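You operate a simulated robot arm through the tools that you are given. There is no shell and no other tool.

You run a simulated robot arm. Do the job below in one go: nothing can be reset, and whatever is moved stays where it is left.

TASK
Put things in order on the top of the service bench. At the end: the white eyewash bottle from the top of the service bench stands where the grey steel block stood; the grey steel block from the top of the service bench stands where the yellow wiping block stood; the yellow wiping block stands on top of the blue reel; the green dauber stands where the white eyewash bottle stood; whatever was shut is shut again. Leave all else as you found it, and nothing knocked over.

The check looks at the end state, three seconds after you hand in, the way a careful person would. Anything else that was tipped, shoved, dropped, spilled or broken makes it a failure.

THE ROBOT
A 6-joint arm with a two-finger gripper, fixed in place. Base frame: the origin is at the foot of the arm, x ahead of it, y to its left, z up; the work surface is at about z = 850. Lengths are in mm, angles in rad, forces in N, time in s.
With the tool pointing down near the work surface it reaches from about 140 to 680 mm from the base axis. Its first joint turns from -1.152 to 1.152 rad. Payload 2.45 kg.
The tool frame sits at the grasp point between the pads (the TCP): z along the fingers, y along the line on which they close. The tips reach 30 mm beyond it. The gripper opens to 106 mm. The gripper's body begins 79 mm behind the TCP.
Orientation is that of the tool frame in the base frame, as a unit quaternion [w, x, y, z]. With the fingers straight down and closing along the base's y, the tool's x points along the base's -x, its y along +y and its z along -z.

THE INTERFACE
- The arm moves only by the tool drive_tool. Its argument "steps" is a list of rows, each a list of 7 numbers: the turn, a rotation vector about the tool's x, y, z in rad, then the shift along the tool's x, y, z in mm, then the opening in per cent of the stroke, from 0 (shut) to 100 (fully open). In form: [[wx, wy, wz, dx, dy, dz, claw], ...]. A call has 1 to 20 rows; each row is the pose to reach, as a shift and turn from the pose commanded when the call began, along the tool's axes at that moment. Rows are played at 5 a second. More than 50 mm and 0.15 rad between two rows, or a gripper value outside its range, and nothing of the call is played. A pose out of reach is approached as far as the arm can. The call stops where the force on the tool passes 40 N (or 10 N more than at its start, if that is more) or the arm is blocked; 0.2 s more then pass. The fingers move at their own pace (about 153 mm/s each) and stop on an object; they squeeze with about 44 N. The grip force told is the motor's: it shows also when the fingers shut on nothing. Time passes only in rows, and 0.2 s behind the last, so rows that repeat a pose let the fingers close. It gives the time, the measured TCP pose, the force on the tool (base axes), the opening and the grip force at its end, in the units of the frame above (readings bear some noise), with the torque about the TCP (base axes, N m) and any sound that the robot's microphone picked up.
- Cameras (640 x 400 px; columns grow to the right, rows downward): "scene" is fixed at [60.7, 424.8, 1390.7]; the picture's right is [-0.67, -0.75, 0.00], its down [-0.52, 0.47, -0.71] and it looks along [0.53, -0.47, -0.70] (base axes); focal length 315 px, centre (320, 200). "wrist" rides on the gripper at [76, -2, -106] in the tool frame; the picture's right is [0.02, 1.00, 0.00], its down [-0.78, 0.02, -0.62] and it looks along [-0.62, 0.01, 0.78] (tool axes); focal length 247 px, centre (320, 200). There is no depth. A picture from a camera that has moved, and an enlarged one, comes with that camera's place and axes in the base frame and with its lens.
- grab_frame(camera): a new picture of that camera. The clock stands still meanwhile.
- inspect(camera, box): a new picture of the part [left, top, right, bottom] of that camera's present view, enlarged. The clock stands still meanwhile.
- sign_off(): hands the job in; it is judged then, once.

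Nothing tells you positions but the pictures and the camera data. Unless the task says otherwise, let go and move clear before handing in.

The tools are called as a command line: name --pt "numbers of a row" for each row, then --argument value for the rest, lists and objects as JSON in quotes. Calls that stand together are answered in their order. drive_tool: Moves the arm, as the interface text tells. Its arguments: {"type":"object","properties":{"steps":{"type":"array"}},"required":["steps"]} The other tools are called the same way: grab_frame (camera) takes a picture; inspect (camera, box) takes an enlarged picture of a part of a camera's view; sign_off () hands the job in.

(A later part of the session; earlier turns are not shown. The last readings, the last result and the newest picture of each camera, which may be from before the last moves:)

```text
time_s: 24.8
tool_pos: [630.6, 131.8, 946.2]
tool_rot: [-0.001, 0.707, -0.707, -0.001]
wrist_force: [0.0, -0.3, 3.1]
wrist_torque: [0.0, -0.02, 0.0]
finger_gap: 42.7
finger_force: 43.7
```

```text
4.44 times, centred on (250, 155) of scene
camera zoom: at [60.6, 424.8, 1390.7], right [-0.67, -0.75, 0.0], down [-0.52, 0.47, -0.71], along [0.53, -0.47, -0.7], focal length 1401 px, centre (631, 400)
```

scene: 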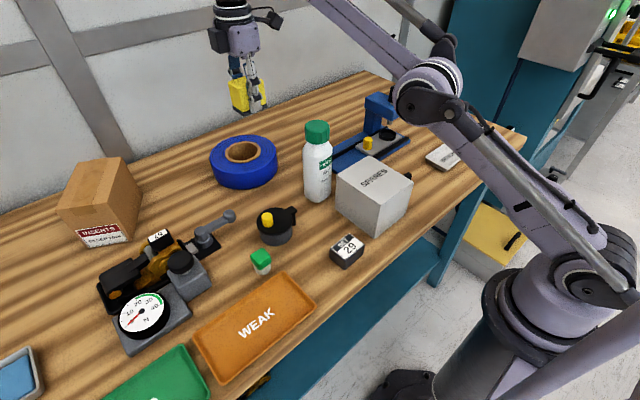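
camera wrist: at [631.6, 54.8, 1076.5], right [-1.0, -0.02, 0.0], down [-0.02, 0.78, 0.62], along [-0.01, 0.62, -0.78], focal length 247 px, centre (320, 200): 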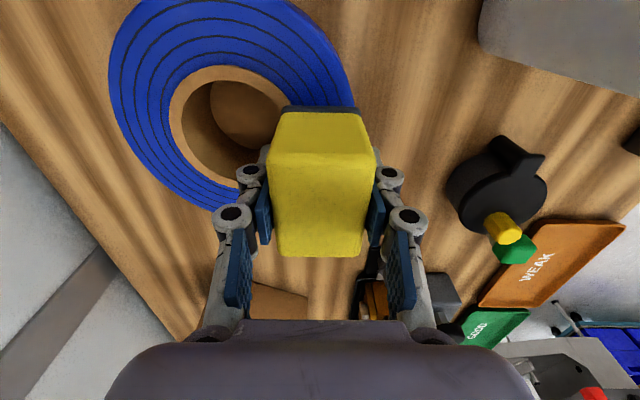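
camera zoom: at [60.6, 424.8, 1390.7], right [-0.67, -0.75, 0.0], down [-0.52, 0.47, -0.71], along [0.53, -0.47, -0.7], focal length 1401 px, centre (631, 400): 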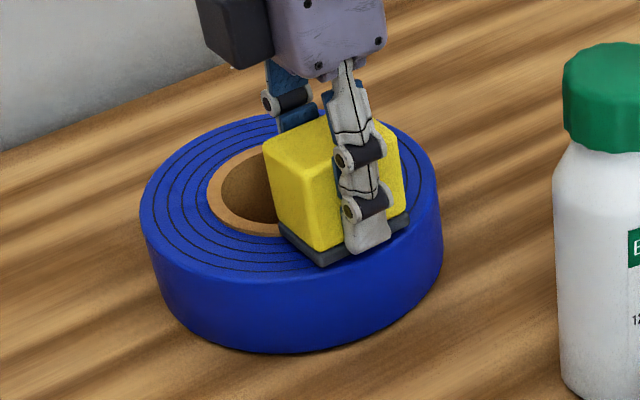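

drive_tool --pt "0 0 0 0 0 1 0" --pt "0 0 0 0 0 1 0"

```text
time_s: 25.4
tool_pos: [630.0, 130.7, 946.4]
tool_rot: [-0.001, 0.708, -0.706, 0.0]
wrist_force: [2.0, 0.1, 16.9]
wrist_torque: [-0.1, -0.19, -0.02]
finger_gap: 42.5
finger_force: 44.8
```

The block is resting on the reel (17 N). I'll ease the pressure, open the fingers and rise clear.

drive_tool --pt "0 0 0 0 0 -0.7 0" --pt "0 0 0 0 0 -0.7 60" --pt "0 0 0 0 0 -0.7 60" --pt "0 0 0 0 0 -20 60" --pt "0 0 0 0 0 -60 60" --pt "0 0 0 0 0 -100 60" --pt "0 0 0 0 15 -140 60"

grab_frame --camera "wrist"

inspect --camera "scene" --box '[190, 110, 310, 200]'

```text
time_s: 27.0
tool_pos: [615.0, 130.9, 1085.0]
tool_rot: [0.0, 0.707, -0.707, -0.001]
wrist_force: [0.1, 0.2, 0.5]
wrist_torque: [0.0, -0.01, 0.02]
finger_gap: 63.8
finger_force: 0.0
```

```text
taken
camera wrist: at [616.4, 55.9, 1192.5], right [-1.0, -0.02, 0.0], down [-0.02, 0.78, 0.62], along [-0.01, 0.62, -0.78], focal length 247 px, centre (320, 200)
```

wrist: 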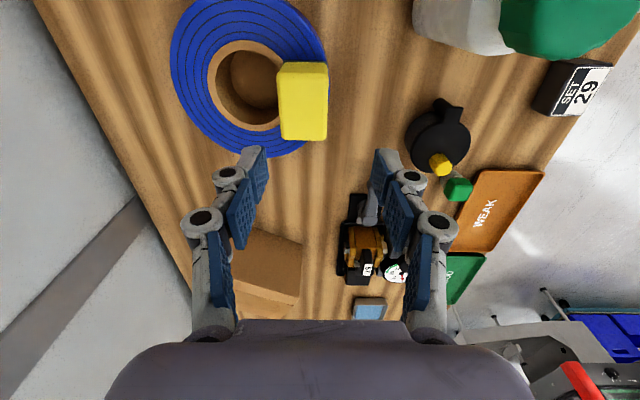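

```text
4.44 times, centred on (250, 155) of scene
camera zoom: at [60.6, 424.8, 1390.7], right [-0.67, -0.75, 0.0], down [-0.52, 0.47, -0.71], along [0.53, -0.47, -0.7], focal length 1401 px, centre (631, 400)
```

zoom: 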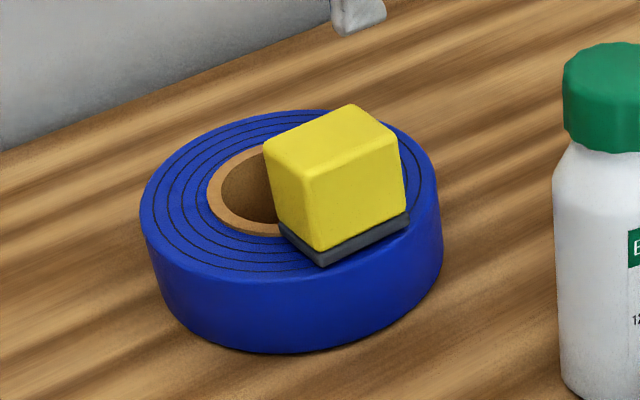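

The yellow block stands upright on the reel. Next is the grey steel block near (310, 130). I'll hover above it and check the camera housing's clearance from the SPARES cabinet.

drive_tool --pt "0 0 0 0 44 0 66" --pt "0 0 0 0 88 0 66" --pt "0 0 0 0 132 0 66" --pt "0 0 0 0 176 0 66" --pt "0 0 0 0 220 0 66" --pt "0 0 0 0 264 0 66" --pt "0 0 0 1 305 0 66" --pt "0 0 0 1 305 40 66" --pt "0 0 0 1 305 80 66" --pt "0 0 0 1 305 125 66" --pt "0 0 0 1 305 125 66"

grab_frame --camera "wrist"

grab_frame --camera "scene"

```text
time_s: 29.4
tool_pos: [312.0, 129.8, 959.6]
tool_rot: [-0.001, 0.708, -0.706, 0.0]
wrist_force: [0.3, -0.7, 0.4]
wrist_torque: [0.0, 0.0, -0.03]
finger_gap: 69.9
finger_force: 0.1
```

```text
taken
camera wrist: at [312.6, 54.5, 1066.5], right [-1.0, -0.02, 0.0], down [-0.02, 0.78, 0.62], along [-0.01, 0.62, -0.78], focal length 247 px, centre (320, 200)
```

wrist: 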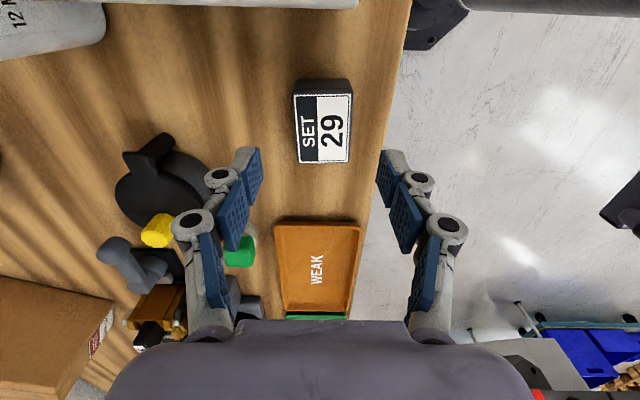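

```text
taken
```

scene: 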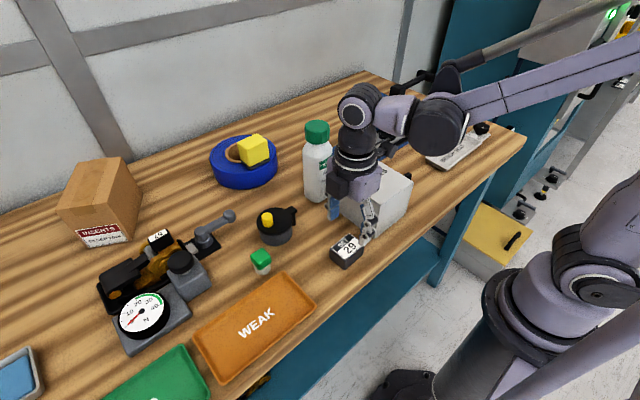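

inspect --camera "wrist" --box '[270, 60, 380, 180]'

inspect --camera "scene" --box '[300, 90, 460, 270]'

```text
3.33 times, centred on (325, 120) of wrist
camera zoom: at [312.6, 54.5, 1066.5], right [-1.0, -0.02, 0.0], down [-0.02, 0.78, 0.62], along [-0.01, 0.62, -0.78], focal length 823 px, centre (303, 467)
```

zoom: 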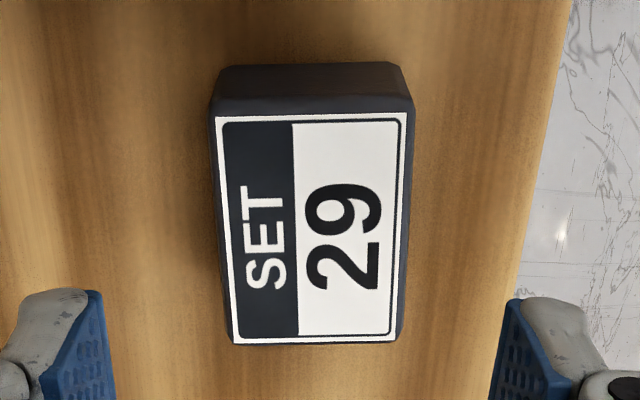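

```text
2.22 times, centred on (380, 180) of scene
camera zoom: at [60.6, 424.8, 1390.7], right [-0.67, -0.75, 0.0], down [-0.52, 0.47, -0.71], along [0.53, -0.47, -0.7], focal length 701 px, centre (187, 244)
```

zoom: 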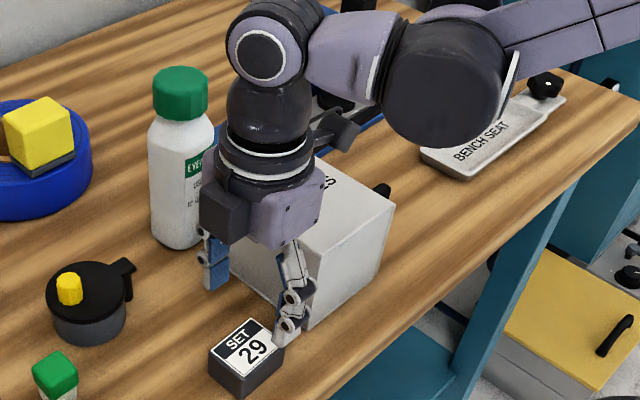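

The grey block is centred under the gripper and turned by about 0.05 rad, and the camera housing clears the cabinet. I'll align, descend to z≈888 and grip.

drive_tool --pt "0 0 -0.055 0 0 20 66" --pt "0 0 -0.055 0 0 45 66" --pt "0 0 -0.055 0 0 62 66" --pt "0 0 -0.055 0 0 71 66" --pt "0 0 -0.055 0 0 71 66" --pt "0 0 -0.055 0 0 71 0" --pt "0 0 -0.055 0 0 71 0" --pt "0 0 -0.055 0 0 71 0" --pt "0 0 -0.055 0 0 71 0"

grab_frame --camera "wrist"

inspect --camera "scene" --box '[300, 90, 460, 270]'

```text
time_s: 31.4
tool_pos: [310.7, 129.2, 889.0]
tool_rot: [0.0, 0.727, -0.687, 0.0]
wrist_force: [-1.3, -0.5, -0.1]
wrist_torque: [-0.06, 0.1, -0.01]
finger_gap: 44.4
finger_force: 43.9
```

```text
taken
camera wrist: at [316.2, 54.3, 996.0], right [-1.0, -0.08, 0.0], down [-0.06, 0.78, 0.62], along [-0.05, 0.62, -0.78], focal length 247 px, centre (320, 200)
```

wrist: 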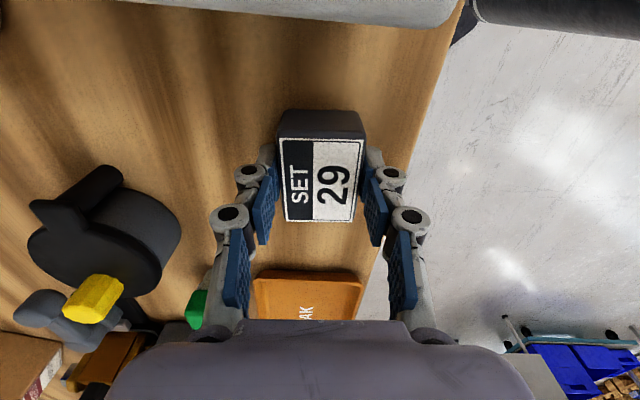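

```text
2.22 times, centred on (380, 180) of scene
camera zoom: at [60.6, 424.8, 1390.7], right [-0.67, -0.75, 0.0], down [-0.52, 0.47, -0.71], along [0.53, -0.47, -0.7], focal length 701 px, centre (187, 244)
```

zoom: 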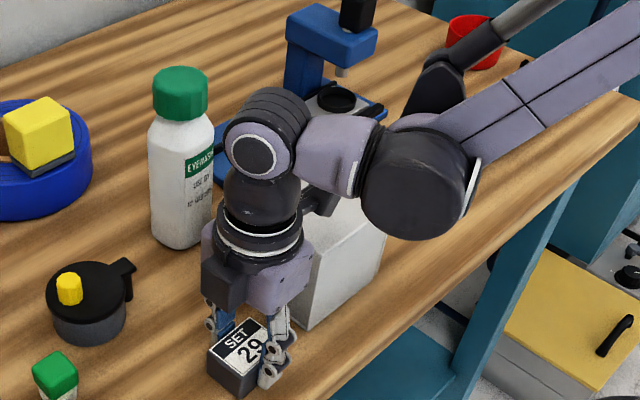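

Gripped at 44.4 mm. I'll lift a little and read the wrist force. The weight should confirm whether this is steel.

drive_tool --pt "0 0 0 0 0 -20 0" --pt "0 0 0 0 0 -45 0" --pt "0 0 0 0 0 -45 0" --pt "0 0 0 0 0 -45 0"

inspect --camera "scene" --box '[310, 170, 430, 280]'

```text
time_s: 32.4
tool_pos: [312.0, 131.7, 934.8]
tool_rot: [-0.001, 0.726, -0.687, -0.001]
wrist_force: [0.5, 0.4, -4.4]
wrist_torque: [0.0, 0.04, 0.0]
finger_gap: 44.4
finger_force: 44.0
```

```text
3.64 times, centred on (370, 225) of scene
camera zoom: at [60.7, 424.8, 1390.7], right [-0.67, -0.75, 0.0], down [-0.52, 0.47, -0.71], along [0.53, -0.47, -0.7], focal length 1146 px, centre (138, 109)
```

zoom: 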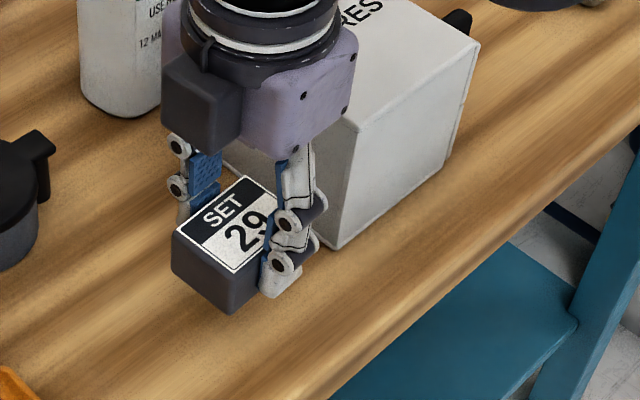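

It weighs about 4.4 N, far heavier than the yellow block, so it is the steel block. I'll lift it over the cabinet and carry it to the yellow block's old spot at (331, -167).

drive_tool --pt "0 0 0 0 0 -45 0" --pt "0 0 0 0 0 -90 0" --pt "0 0 0 0 0 -110 0" --pt "0 0 -0.023 42.6 -0.5 -110 0" --pt "0 0 -0.045 85.2 -1 -110 0" --pt "0 0 -0.068 127.8 -1.5 -110 0" --pt "0 0 -0.091 170.4 -2 -110 0" --pt "0 0 -0.114 213 -2.6 -110 0" --pt "0 0 -0.136 255.6 -3.1 -110 0" --pt "0 0 -0.159 298.1 -3.6 -110 0" --pt "0 0 -0.159 298.1 -3.6 -70 0" --pt "0 0 -0.159 298.1 -3.6 -30 0" --pt "0 0 -0.159 298.1 -3.6 10 0" --pt "0 0 -0.159 298.1 -3.6 25 0" --pt "0 0 -0.159 298.1 -3.6 25 0"

grab_frame --camera "wrist"

inspect --camera "scene" --box '[360, 120, 500, 230]'

```text
time_s: 35.6
tool_pos: [329.7, -167.1, 907.9]
tool_rot: [-0.001, 0.779, -0.627, -0.001]
wrist_force: [-0.2, -0.2, -4.9]
wrist_torque: [0.01, 0.0, -0.03]
finger_gap: 44.3
finger_force: 44.0
```

```text
taken
camera wrist: at [347.1, -241.1, 1014.7], right [-0.97, -0.23, 0.0], down [-0.18, 0.76, 0.62], along [-0.15, 0.61, -0.78], focal length 247 px, centre (320, 200)
```

wrist: 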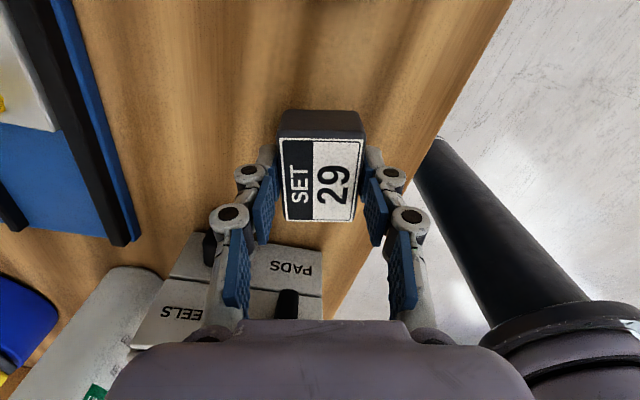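

```text
3.64 times, centred on (430, 175) of scene
camera zoom: at [60.7, 424.8, 1390.7], right [-0.67, -0.75, 0.0], down [-0.52, 0.47, -0.71], along [0.53, -0.47, -0.7], focal length 1146 px, centre (-80, 291)
```

zoom: 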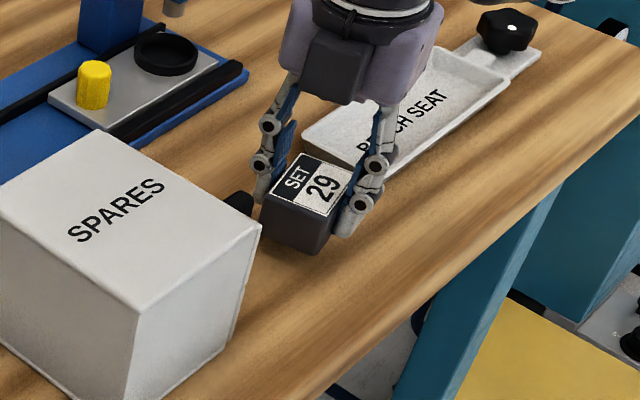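

The block is over the target. I'll lower it gently until it touches.

drive_tool --pt "0 0 0 0 0 10 0" --pt "0 0 0 0 0 16 0" --pt "0 0 0 0 0 18 0" --pt "0 0 0 0 0 19.5 0" --pt "0 0 0 0 0 19.5 0"

```text
time_s: 36.8
tool_pos: [330.5, -167.5, 889.2]
tool_rot: [0.0, 0.779, -0.627, -0.001]
wrist_force: [-0.2, 0.8, -3.8]
wrist_torque: [-0.04, 0.0, -0.04]
finger_gap: 44.3
finger_force: 44.4
```

drive_tool --pt "0 0 0 0 0 0.7 0" --pt "0 0 0 0 0 0.7 0"

```text
time_s: 37.4
tool_pos: [330.9, -167.1, 889.4]
tool_rot: [-0.001, 0.779, -0.627, 0.0]
wrist_force: [-3.4, 0.5, 27.8]
wrist_torque: [-0.09, 0.26, 0.01]
finger_gap: 44.3
finger_force: 44.1
```

It's touching. I'll ease off, release and rise clear.

drive_tool --pt "0 0 0 0 0 -0.5 0" --pt "0 0 0 0 0 -0.5 66" --pt "0 0 0 0 0 -0.5 66" --pt "0 0 0 0 0 -20 66" --pt "0 0 0 0 0 -60 66" --pt "0 0 0 0 0 -100 66" --pt "0 0 0 0 0 -145 66" --pt "0 0 0 0 0 -190 66" --pt "0 0 0 0 0 -230 66"

grab_frame --camera "wrist"

grab_frame --camera "scene"

```text
time_s: 39.4
tool_pos: [330.7, -168.5, 1118.2]
tool_rot: [0.0, 0.779, -0.627, -0.001]
wrist_force: [0.8, -0.5, 0.4]
wrist_torque: [0.01, 0.03, 0.02]
finger_gap: 69.9
finger_force: 0.1
```

```text
taken
camera wrist: at [347.4, -241.8, 1225.7], right [-0.97, -0.23, 0.0], down [-0.18, 0.76, 0.62], along [-0.15, 0.61, -0.78], focal length 247 px, centre (320, 200)
```

wrist: 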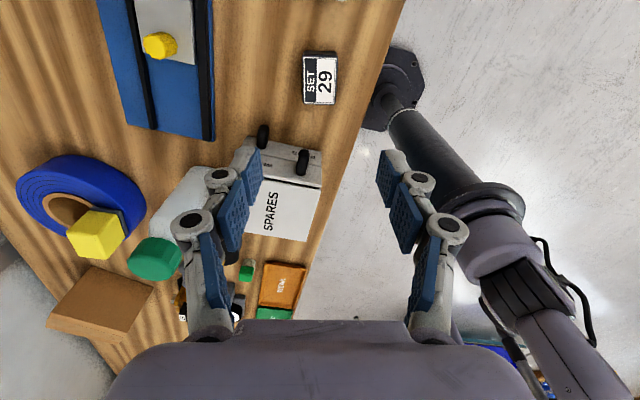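

```text
taken
```

scene: 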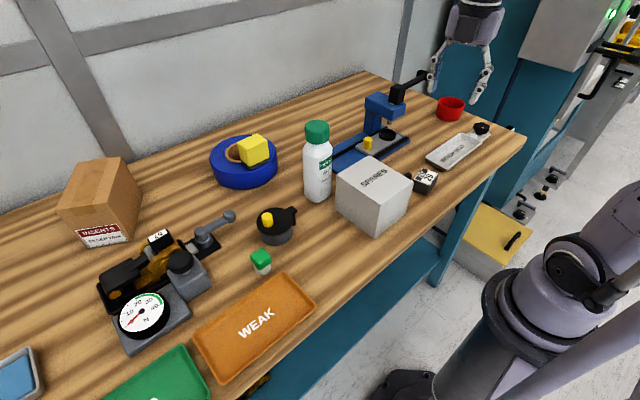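

The steel block now stands where the yellow one was. Next I'll turn the gripper back and look closely at the bottle.

drive_tool --pt "0 0 0.149 -16.9 -7.4 0 80" --pt "0 0 0.298 -33.8 -14.9 0 80" --pt "0 0 0.447 -50.7 -22.3 0 80" --pt "0 0 0.596 -67.6 -29.7 0 80" --pt "0 0 0.745 -84.5 -37.1 0 80" --pt "0 0 0.894 -101.4 -44.6 0 80" --pt "0 0 1.043 -118.2 -52 0 80" --pt "0 0 1.192 -135.1 -59.4 0 80" --pt "0 0 1.341 -152 -66.8 0 80" --pt "0 0 1.49 -168.9 -74.3 0 80" --pt "0 0 1.639 -185.8 -81.7 0 80" --pt "0 0 1.785 -202.7 -89.1 0 80" --pt "0 0 1.785 -202.7 -89.1 30 80"

grab_frame --camera "wrist"

```text
time_s: 42.2
tool_pos: [374.4, 49.2, 1087.9]
tool_rot: [0.0, 0.0, 1.0, 0.001]
wrist_force: [0.0, 0.4, -0.4]
wrist_torque: [-0.04, -0.01, -0.01]
finger_gap: 84.9
finger_force: 0.0
```

```text
taken
camera wrist: at [296.7, 49.4, 1195.7], right [-0.02, 1.0, 0.0], down [0.78, 0.02, 0.62], along [0.62, 0.01, -0.78], focal length 247 px, centre (320, 200)
```

wrist: 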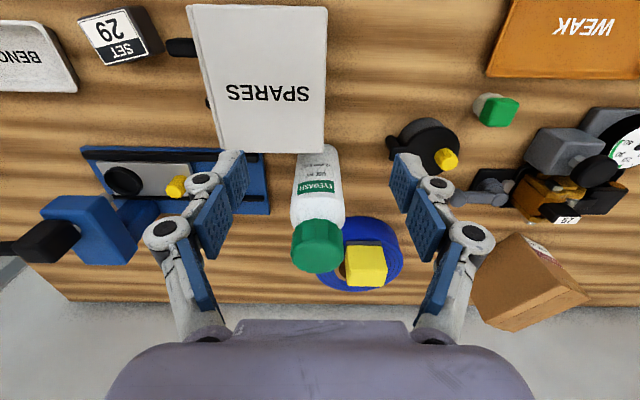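

inspect --camera "wrist" --box '[260, 120, 380, 290]'

inspect --camera "scene" --box '[285, 110, 355, 210]'

```text
2.35 times, centred on (320, 205) of wrist
camera zoom: at [296.7, 49.4, 1195.7], right [-0.02, 1.0, 0.0], down [0.78, 0.02, 0.62], along [0.62, 0.01, -0.78], focal length 581 px, centre (320, 188)
```

zoom: 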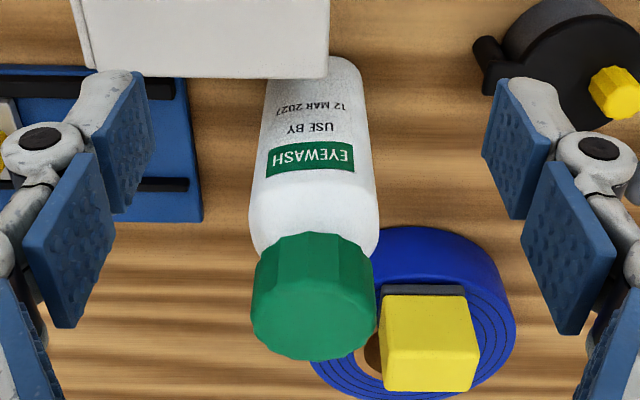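

```text
4.00 times, centred on (320, 160) of scene
camera zoom: at [60.7, 424.8, 1390.7], right [-0.67, -0.75, 0.0], down [-0.52, 0.47, -0.71], along [0.53, -0.47, -0.7], focal length 1261 px, centre (320, 360)
```

zoom: 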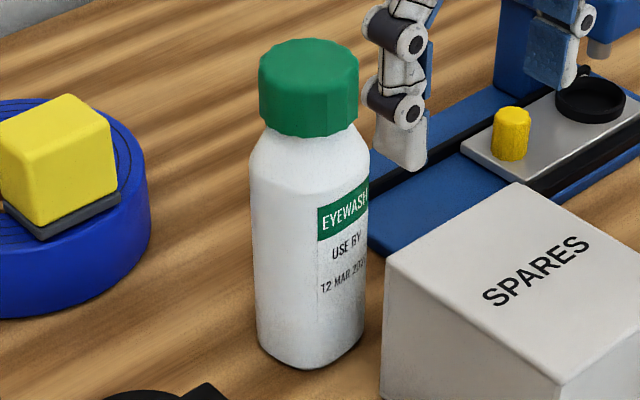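

The bottle's cap top is at z≈1043, centred near (488, 52). I'll hover directly above it to fine-tune the centring.

drive_tool --pt "0 0 0 0 0 -40 85" --pt "0 0 0 -20 1 -55 85" --pt "0 0 0 -65 2 -55 85" --pt "0 0 0 -113 3 -55 85" --pt "0 0 0 -113 3 -55 85"

grab_frame --camera "wrist"

inspect --camera "wrist" --box '[240, 40, 400, 200]'

```text
time_s: 43.4
tool_pos: [487.6, 52.1, 1143.8]
tool_rot: [-0.001, -0.001, 1.0, 0.001]
wrist_force: [-0.3, 0.4, 0.5]
wrist_torque: [-0.02, 0.0, 0.0]
finger_gap: 90.3
finger_force: 0.1
```

```text
taken
camera wrist: at [410.2, 51.3, 1250.7], right [-0.02, 1.0, 0.0], down [0.78, 0.02, 0.62], along [0.62, 0.02, -0.78], focal length 247 px, centre (320, 200)
```

wrist: 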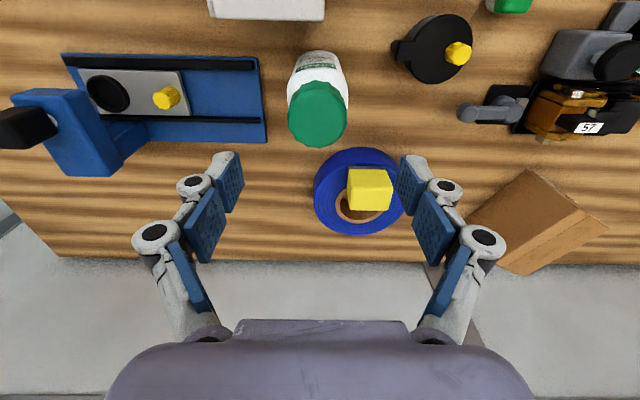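

```text
2.50 times, centred on (320, 120) of wrist
camera zoom: at [410.2, 51.3, 1250.7], right [-0.02, 1.0, 0.0], down [0.78, 0.02, 0.62], along [0.62, 0.02, -0.78], focal length 617 px, centre (320, 400)
```

zoom: 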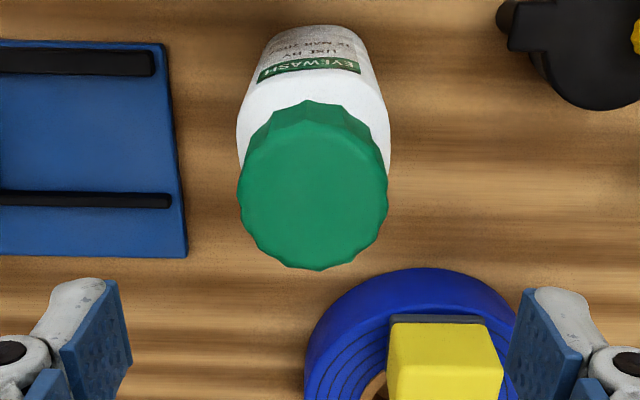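

drive_tool --pt "0 0 0 -2.4 -2 25 85" --pt "0 0 0 -2.4 -2 50 85" --pt "0 0 0 -2.4 -2 75 85" --pt "0 0 0 -2.4 -2 75 85"

grab_frame --camera "wrist"

inspect --camera "scene" --box '[270, 80, 400, 210]'

```text
time_s: 44.4
tool_pos: [491.1, 50.4, 1067.4]
tool_rot: [0.0, -0.001, 1.0, 0.001]
wrist_force: [-0.5, 0.3, 0.6]
wrist_torque: [0.03, 0.01, -0.01]
finger_gap: 89.9
finger_force: 0.0
```

```text
taken
camera wrist: at [412.8, 49.9, 1175.2], right [-0.02, 1.0, 0.0], down [0.78, 0.02, 0.62], along [0.62, 0.02, -0.78], focal length 247 px, centre (320, 200)
```

wrist: 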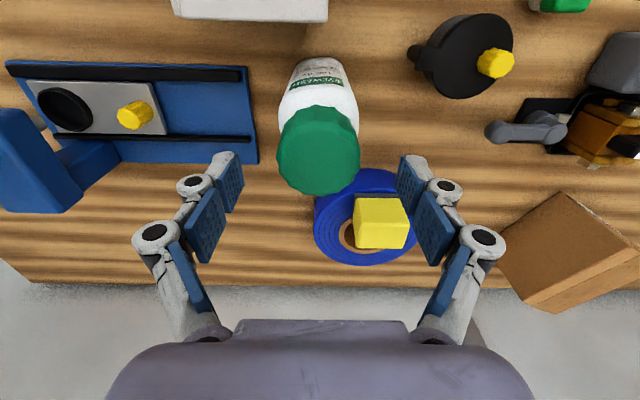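

```text
3.08 times, centred on (335, 145) of scene
camera zoom: at [60.6, 424.8, 1390.7], right [-0.67, -0.75, 0.0], down [-0.52, 0.47, -0.71], along [0.53, -0.47, -0.7], focal length 970 px, centre (274, 369)
```

zoom: 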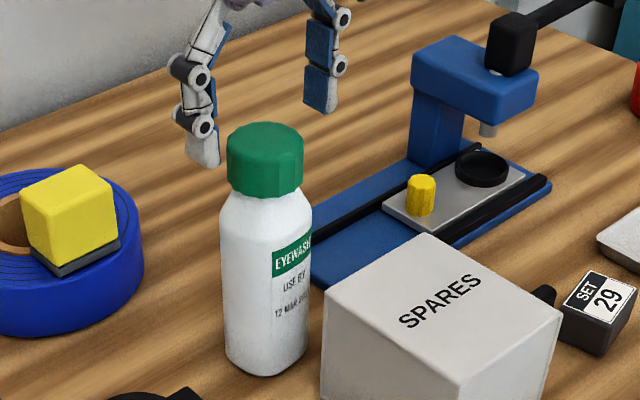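

The gripper is centred over the bottle. I'll descend to z≈975, which leaves about 10 mm between the palm and the cap, and close on the upper body.

drive_tool --pt "0 0 0 0 -0.5 30 85" --pt "0 0 0 0 -0.5 60 85" --pt "0 0 0 0 -0.5 80 85" --pt "0 0 0 0 -0.5 93 85" --pt "0 0 0 0 -0.5 93 85"

grab_frame --camera "wrist"

inspect --camera "scene" --box '[270, 80, 400, 210]'

```text
time_s: 45.6
tool_pos: [490.4, 50.2, 974.4]
tool_rot: [0.0, -0.001, 1.0, 0.001]
wrist_force: [-0.4, 0.5, -0.7]
wrist_torque: [-0.03, 0.01, 0.01]
finger_gap: 90.1
finger_force: 0.1
```

```text
taken
camera wrist: at [413.8, 49.1, 1082.1], right [-0.02, 1.0, 0.0], down [0.78, 0.02, 0.62], along [0.62, 0.02, -0.78], focal length 247 px, centre (320, 200)
```

wrist: 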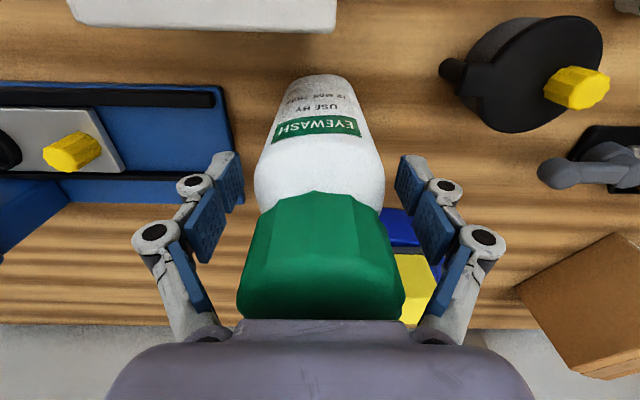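

```text
3.08 times, centred on (335, 145) of scene
camera zoom: at [60.6, 424.8, 1390.7], right [-0.67, -0.75, 0.0], down [-0.52, 0.47, -0.71], along [0.53, -0.47, -0.7], focal length 970 px, centre (274, 369)
```

zoom: 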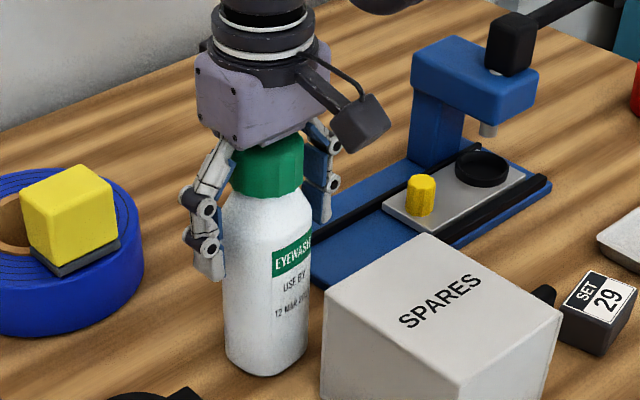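

inspect --camera "wrist" --box '[220, 60, 420, 220]'

```text
2.50 times, centred on (320, 140) of wrist
camera zoom: at [413.8, 49.1, 1082.1], right [-0.02, 1.0, 0.0], down [0.78, 0.02, 0.62], along [0.62, 0.02, -0.78], focal length 617 px, centre (320, 350)
```

zoom: 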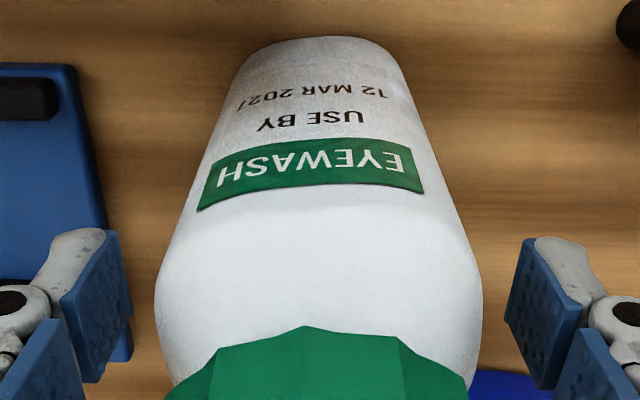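

drive_tool --pt "0 0 -0.08 0 0 0 85" --pt "0 0 -0.08 0 0 0 70" --pt "0 0 -0.08 0 0 0 0" --pt "0 0 -0.08 0 0 0 0" --pt "0 0 -0.08 0 0 0 0" --pt "0 0 -0.08 0 0 0 0"

grab_frame --camera "wrist"

inspect --camera "scene" --box '[270, 80, 400, 210]'

```text
time_s: 47.0
tool_pos: [491.1, 50.0, 975.8]
tool_rot: [0.0, -0.04, 0.999, 0.001]
wrist_force: [0.7, 0.7, 11.8]
wrist_torque: [-0.01, 0.01, 0.06]
finger_gap: 64.5
finger_force: 44.2
```

```text
taken
camera wrist: at [413.8, 43.1, 1082.8], right [-0.1, 0.99, 0.0], down [0.78, 0.08, 0.62], along [0.62, 0.06, -0.78], focal length 247 px, centre (320, 200)
```

wrist: 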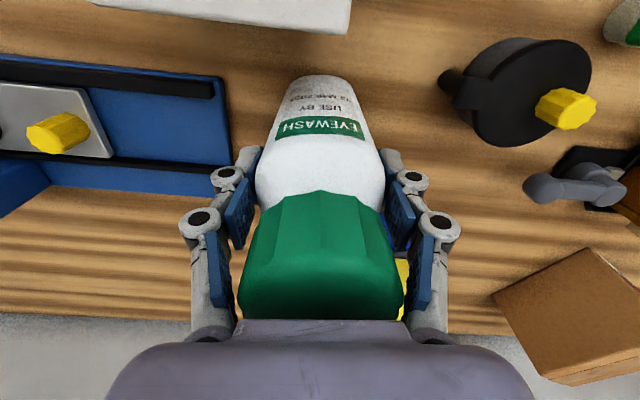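

```text
3.08 times, centred on (335, 145) of scene
camera zoom: at [60.5, 424.8, 1390.7], right [-0.67, -0.75, 0.0], down [-0.52, 0.47, -0.71], along [0.53, -0.47, -0.7], focal length 970 px, centre (274, 369)
```

zoom: 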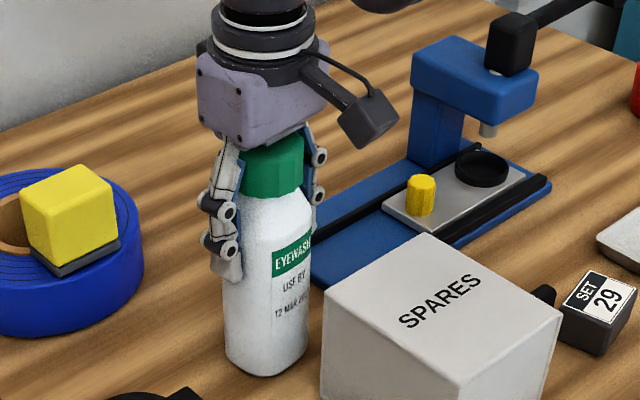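

The bottle is gripped at 64.5 mm. I'll lift it a little and check that it hangs straight.

drive_tool --pt "0 0 0 0 0 -8 0" --pt "0 0 0 0 0 -20 0" --pt "0 0 0 0 0 -40 0" --pt "0 0 0 0 0 -40 0"

inspect --camera "scene" --box '[270, 60, 400, 210]'

```text
time_s: 48.0
tool_pos: [490.8, 49.3, 1017.8]
tool_rot: [0.0, -0.041, 0.999, 0.001]
wrist_force: [0.1, 0.6, -4.3]
wrist_torque: [0.01, -0.03, -0.01]
finger_gap: 64.7
finger_force: 43.3
```

```text
2.67 times, centred on (335, 135) of scene
camera zoom: at [60.7, 424.8, 1390.7], right [-0.67, -0.75, 0.0], down [-0.52, 0.47, -0.71], along [0.53, -0.47, -0.7], focal length 841 px, centre (280, 373)
```

zoom: 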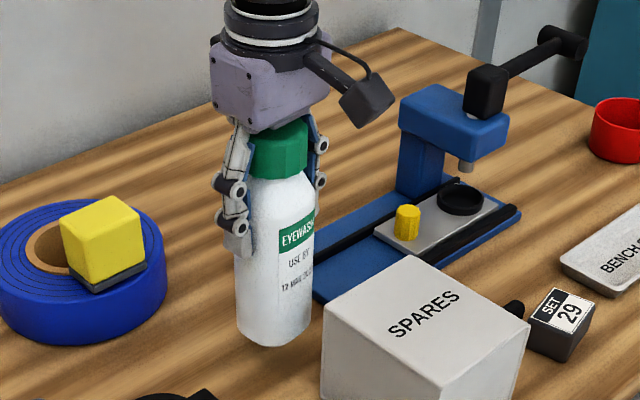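

It weighs about 4.3 N and hangs straight. I'll lift it above everything and carry it to the steel block's old spot at (311, 130).

drive_tool --pt "0 0 0 0 0 -45 0" --pt "0 0 0 0 0 -92 0" --pt "0 0 0 34.6 18.9 -92 0" --pt "0 0 0 69.2 37.8 -92 0" --pt "0 0 0 103.8 56.6 -92 0" --pt "0 0 0 138.4 75.5 -92 0" --pt "0 0 0 173 94.4 -92 0" --pt "0 0 0 173 94.4 -50 0" --pt "0 0 0 173 94.4 -10 0" --pt "0 0 0 173 94.4 25 0" --pt "0 0 0 173 94.4 25 0"

grab_frame --camera "scene"

grab_frame --camera "wrist"

```text
time_s: 50.4
tool_pos: [309.3, 130.6, 991.3]
tool_rot: [0.0, -0.04, 0.999, 0.001]
wrist_force: [-0.4, -0.2, -6.1]
wrist_torque: [-0.03, -0.04, -0.01]
finger_gap: 64.9
finger_force: 43.9
```

```text
taken
```

scene: 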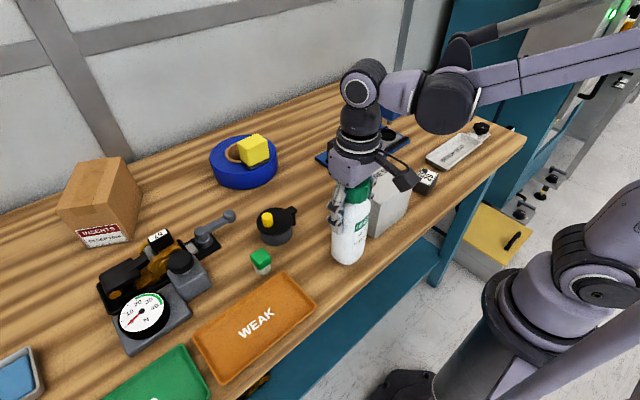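

```text
taken
camera wrist: at [232.8, 122.9, 1098.0], right [-0.1, 0.99, 0.0], down [0.78, 0.08, 0.62], along [0.62, 0.06, -0.78], focal length 247 px, centre (320, 200)
```

wrist: 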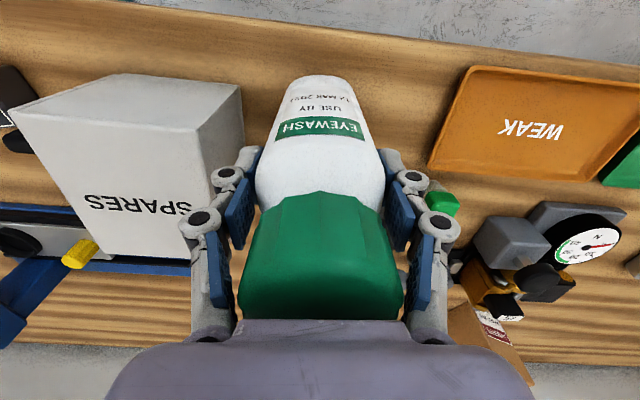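

drive_tool --pt "0 0 0 0 0 7 0" --pt "0 0 0 0 0 11 0" --pt "0 0 0 0 0 13.5 0" --pt "0 0 0 0 0 13.5 0"

```text
time_s: 51.4
tool_pos: [310.2, 129.9, 977.5]
tool_rot: [0.0, -0.04, 0.999, 0.0]
wrist_force: [-0.1, 0.1, -4.6]
wrist_torque: [0.02, 0.0, 0.0]
finger_gap: 64.9
finger_force: 44.0
```

drive_tool --pt "0 0 0 0 0 0.8 0" --pt "0 0 0 0 0 1.5 0" --pt "0 0 0 0 0 1.5 0"

```text
time_s: 52.2
tool_pos: [310.8, 130.3, 976.2]
tool_rot: [0.0, -0.04, 0.999, 0.001]
wrist_force: [-0.4, -0.6, -3.9]
wrist_torque: [0.01, 0.01, 0.02]
finger_gap: 64.8
finger_force: 43.8
```

drive_tool --pt "0 0 0 0 0 0.6 0" --pt "0 0 0 0 0 0.6 0"

```text
time_s: 52.8
tool_pos: [310.3, 130.5, 975.7]
tool_rot: [0.0, -0.04, 0.999, 0.001]
wrist_force: [-2.5, -1.7, 16.5]
wrist_torque: [-0.03, 0.06, -0.01]
finger_gap: 64.7
finger_force: 43.8
```

The bottle has touched down. I'll ease off, open slightly and rise straight up.

drive_tool --pt "0 0 0 0 0 -0.4 0" --pt "0 0 0 0 0 -0.4 68" --pt "0 0 0 0 0 -0.4 76" --pt "0 0 0 0 0 -0.4 78" --pt "0 0 0 0 0 -15 78" --pt "0 0 0 0 0 -45 78" --pt "0 0 0 0 0 -85 78" --pt "0 0 0 0 0 -125 78" --pt "0 0 0 0 0 -150 78"

grab_frame --camera "scene"

grab_frame --camera "wrist"

```text
time_s: 54.8
tool_pos: [309.5, 129.0, 1126.1]
tool_rot: [0.0, -0.041, 0.999, 0.001]
wrist_force: [-0.2, 0.0, -0.7]
wrist_torque: [-0.01, 0.02, -0.01]
finger_gap: 82.5
finger_force: 0.0
```

```text
taken
```

scene: 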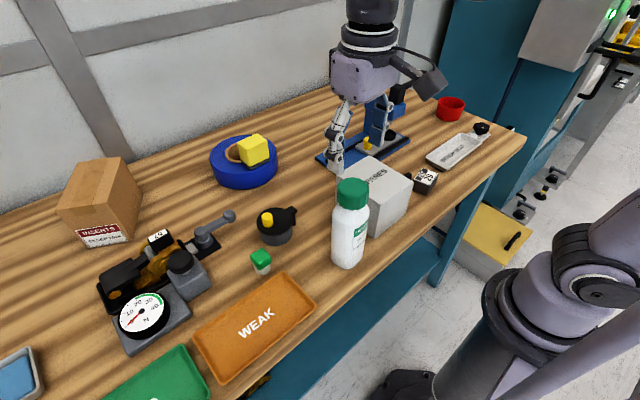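

```text
taken
camera wrist: at [232.7, 122.3, 1232.2], right [-0.1, 0.99, 0.0], down [0.78, 0.08, 0.62], along [0.62, 0.06, -0.78], focal length 247 px, centre (320, 200)
```

wrist: 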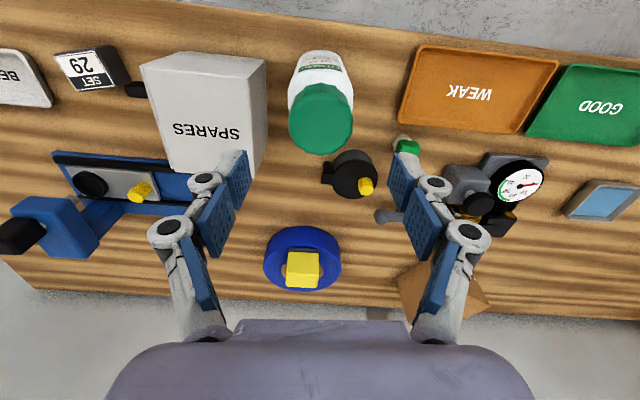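

The bottle stands where the steel block was. Next is the dauber near (400, 276). I'll hover above it to check alignment.

drive_tool --pt "0 0 0.02 -25.2 34.6 0 60" --pt "0 0 0.04 -50.4 69.2 0 52" --pt "0 0 0.06 -75.5 103.8 0 52" --pt "0 0 0.08 -100.7 138.4 0 52" --pt "0 0 0.08 -100.7 138.4 45 52" --pt "0 0 0.08 -100.7 138.4 90 52" --pt "0 0 0.08 -100.7 138.4 135 52" --pt "0 0 0.08 -100.7 138.4 160 52" --pt "0 0 0.08 -100.7 138.4 160 52"

grab_frame --camera "wrist"

inspect --camera "wrist" --box '[260, 60, 380, 180]'

inspect --camera "scene" --box '[200, 150, 340, 300]'

```text
time_s: 56.8
tool_pos: [398.9, 276.8, 964.2]
tool_rot: [0.0, -0.001, 1.0, 0.0]
wrist_force: [-0.1, 0.2, 0.2]
wrist_torque: [0.0, 0.02, -0.01]
finger_gap: 55.0
finger_force: 0.0
```

```text
taken
camera wrist: at [321.3, 275.9, 1071.7], right [-0.02, 1.0, 0.0], down [0.78, 0.02, 0.62], along [0.62, 0.02, -0.78], focal length 247 px, centre (320, 200)
```

wrist: 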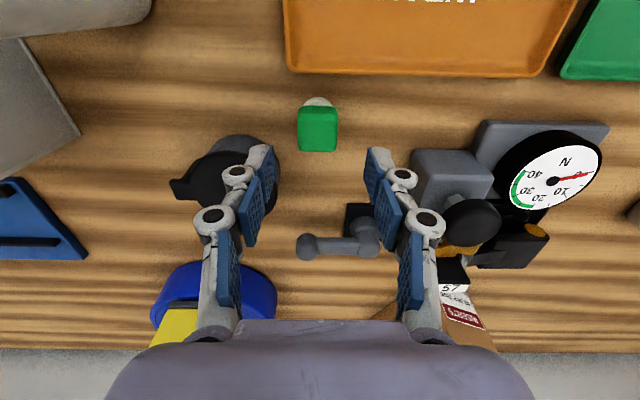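

```text
3.33 times, centred on (320, 120) of wrist
camera zoom: at [321.3, 275.9, 1071.7], right [-0.02, 1.0, 0.0], down [0.78, 0.02, 0.62], along [0.62, 0.02, -0.78], focal length 823 px, centre (320, 467)
```

zoom: 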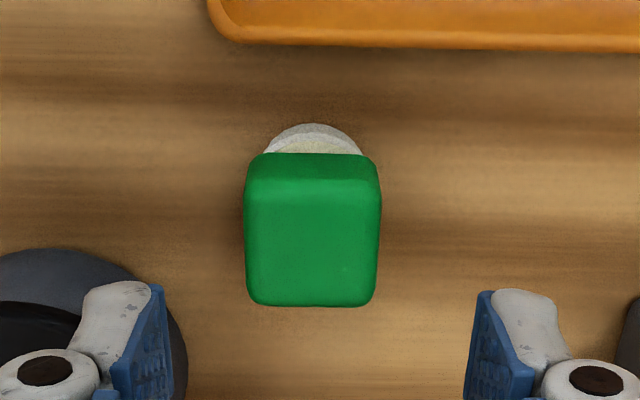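

```text
2.67 times, centred on (270, 225) of scene
camera zoom: at [60.6, 424.8, 1390.7], right [-0.67, -0.75, 0.0], down [-0.52, 0.47, -0.71], along [0.53, -0.47, -0.7], focal length 841 px, centre (453, 133)
```

zoom: 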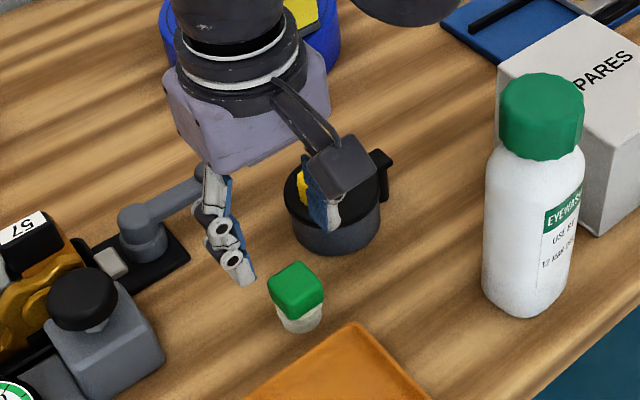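

The dauber is about 2 mm off centre. I'll correct that, descend and grip its green top.

drive_tool --pt "0 0 0 -2 -2 30 52" --pt "0 0 0 -2 -2 55 52" --pt "0 0 0 -2 -2 70 52" --pt "0 0 0 -2 -2 78 52" --pt "0 0 0 -2 -2 78 52"

grab_frame --camera "wrist"

inspect --camera "scene" --box '[200, 170, 320, 300]'

```text
time_s: 58.0
tool_pos: [400.8, 275.3, 887.5]
tool_rot: [0.0, -0.001, 1.0, 0.001]
wrist_force: [-0.2, 0.3, -0.5]
wrist_torque: [0.0, -0.01, -0.01]
finger_gap: 55.2
finger_force: 0.0
```

```text
taken
camera wrist: at [324.0, 273.5, 994.2], right [-0.02, 1.0, 0.0], down [0.78, 0.02, 0.62], along [0.62, 0.02, -0.78], focal length 247 px, centre (320, 200)
```

wrist: 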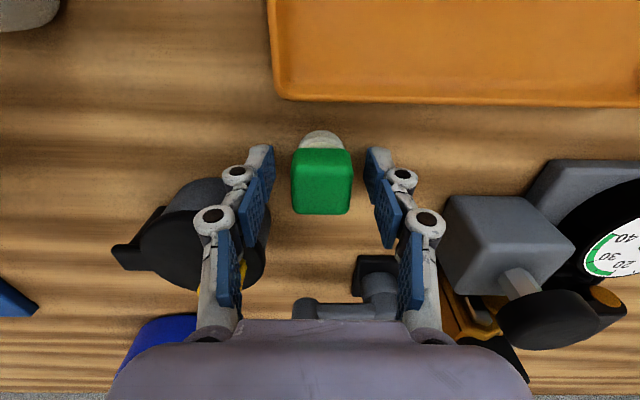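

```text
3.08 times, centred on (260, 235) of scene
camera zoom: at [60.6, 424.8, 1390.7], right [-0.67, -0.75, 0.0], down [-0.52, 0.47, -0.71], along [0.53, -0.47, -0.7], focal length 970 px, centre (505, 92)
```

zoom: 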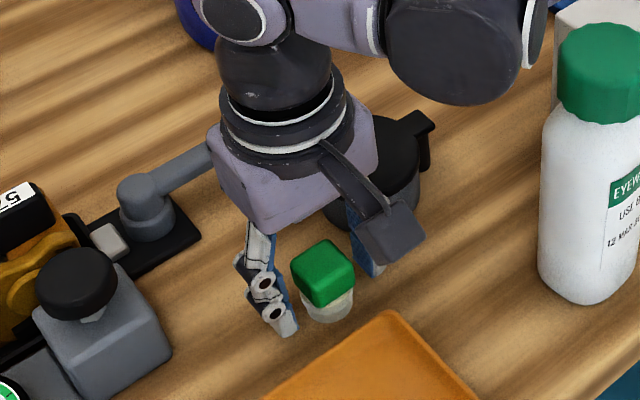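

drive_tool --pt "0 0 0 0 0 0 0" --pt "0 0 0 0 0 0 0" --pt "0 0 0 0 0 0 0" --pt "0 0 0 0 0 0 0" --pt "0 0 0 0 0 -15 0" --pt "0 0 0 0 0 -45 0" --pt "0 0 0 0 0 -45 0"

grab_frame --camera "wrist"

inspect --camera "scene" --box '[200, 150, 320, 280]'

```text
time_s: 59.6
tool_pos: [402.5, 274.9, 932.3]
tool_rot: [0.0, -0.001, 1.0, 0.001]
wrist_force: [-0.5, 0.9, -1.2]
wrist_torque: [-0.02, 0.01, -0.02]
finger_gap: 32.5
finger_force: 43.6
```

```text
taken
camera wrist: at [324.3, 273.7, 1039.9], right [-0.02, 1.0, 0.0], down [0.78, 0.02, 0.62], along [0.62, 0.02, -0.78], focal length 247 px, centre (320, 200)
```

wrist: 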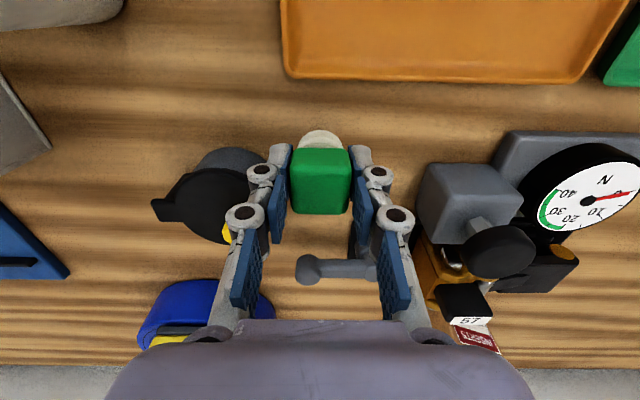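

```text
3.08 times, centred on (260, 215) of scene
camera zoom: at [60.7, 424.8, 1390.7], right [-0.67, -0.75, 0.0], down [-0.52, 0.47, -0.71], along [0.53, -0.47, -0.7], focal length 970 px, centre (505, 154)
```

zoom: 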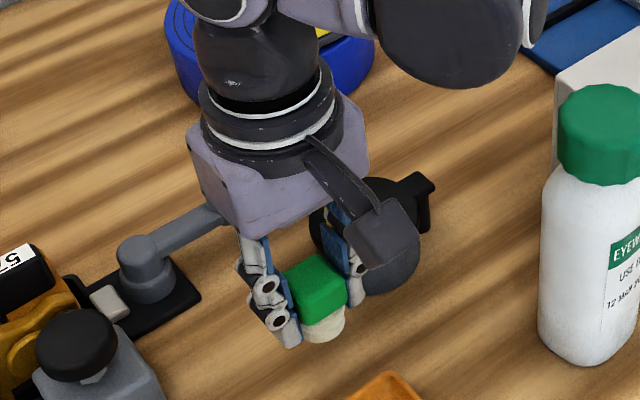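

The dauber is held at 32.5 mm. I'll lift it over the pot and carry it to the bottle's old spot at about (490.5, 50).

drive_tool --pt "0 0 0 0 0 -35 0" --pt "0 0 0 0 0 -75 0" --pt "0 0 0 -15 -37.5 -75 0" --pt "0 0 0 -30 -75 -75 0" --pt "0 0 0 -45 -112.5 -75 0" --pt "0 0 0 -60 -150 -75 0" --pt "0 0 0 -75 -187.5 -75 0" --pt "0 0 0 -89.6 -224.7 -75 0" --pt "0 0 0 -89.6 -224.7 -40 0" --pt "0 0 0 -89.6 -224.7 -5 0" --pt "0 0 0 -89.6 -224.7 -5 0"

grab_frame --camera "wrist"

grab_frame --camera "scene"

```text
time_s: 62.0
tool_pos: [491.5, 49.7, 935.9]
tool_rot: [0.0, -0.001, 1.0, 0.001]
wrist_force: [0.3, 0.3, 0.0]
wrist_torque: [0.02, 0.01, -0.03]
finger_gap: 32.1
finger_force: 44.3
```

```text
taken
camera wrist: at [414.5, 49.0, 1042.9], right [-0.02, 1.0, 0.0], down [0.78, 0.02, 0.62], along [0.62, 0.02, -0.78], focal length 247 px, centre (320, 200)
```

wrist: 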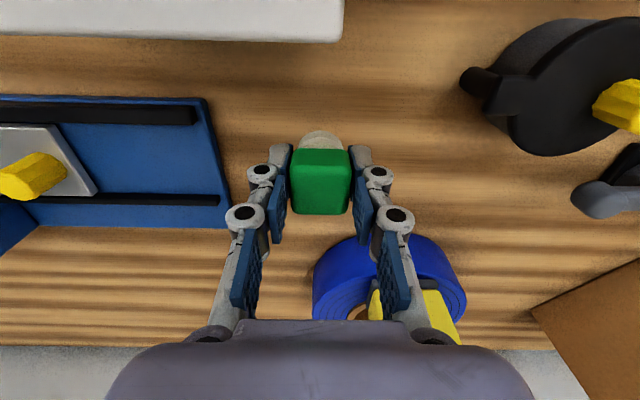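

```text
taken
```

scene: 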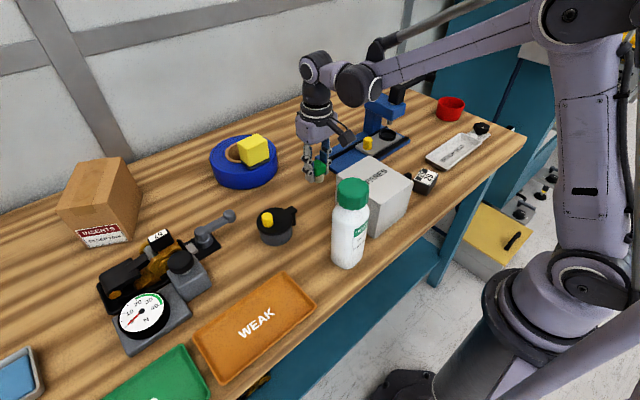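

drive_tool --pt "0 0 0 0 0 22 0" --pt "0 0 0 0 0 38 0" --pt "0 0 0 0 0 46 0" --pt "0 0 0 0 0 48.5 0" --pt "0 0 0 0 0 48.5 0"

inspect --camera "scene" --box '[260, 80, 420, 230]'

```text
time_s: 63.2
tool_pos: [491.1, 50.6, 888.3]
tool_rot: [0.0, -0.001, 1.0, 0.001]
wrist_force: [0.6, -0.1, -0.5]
wrist_torque: [0.0, -0.02, 0.04]
finger_gap: 32.0
finger_force: 44.6
```

```text
2.67 times, centred on (340, 155) of scene
camera zoom: at [60.7, 424.8, 1390.7], right [-0.67, -0.75, 0.0], down [-0.52, 0.47, -0.71], along [0.53, -0.47, -0.7], focal length 841 px, centre (267, 320)
```

zoom: 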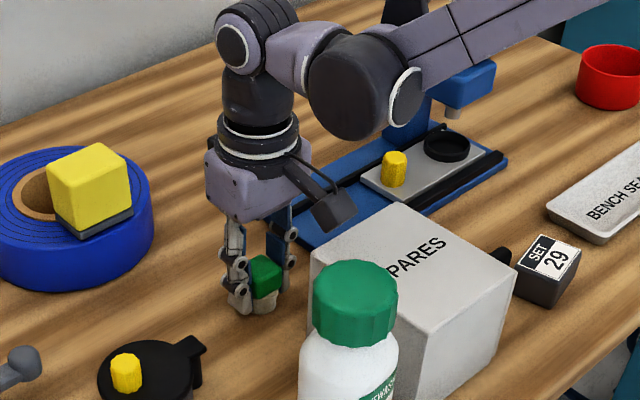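

drive_tool --pt "0 0 0 0 0 0.8 0" --pt "0 0 0 0 0 1.5 0" --pt "0 0 0 0 0 1.5 0"

```text
time_s: 64.0
tool_pos: [491.5, 50.8, 886.9]
tool_rot: [-0.001, -0.001, 1.0, 0.002]
wrist_force: [-0.9, 0.4, 6.5]
wrist_torque: [-0.01, 0.01, 0.04]
finger_gap: 32.4
finger_force: 44.1
```

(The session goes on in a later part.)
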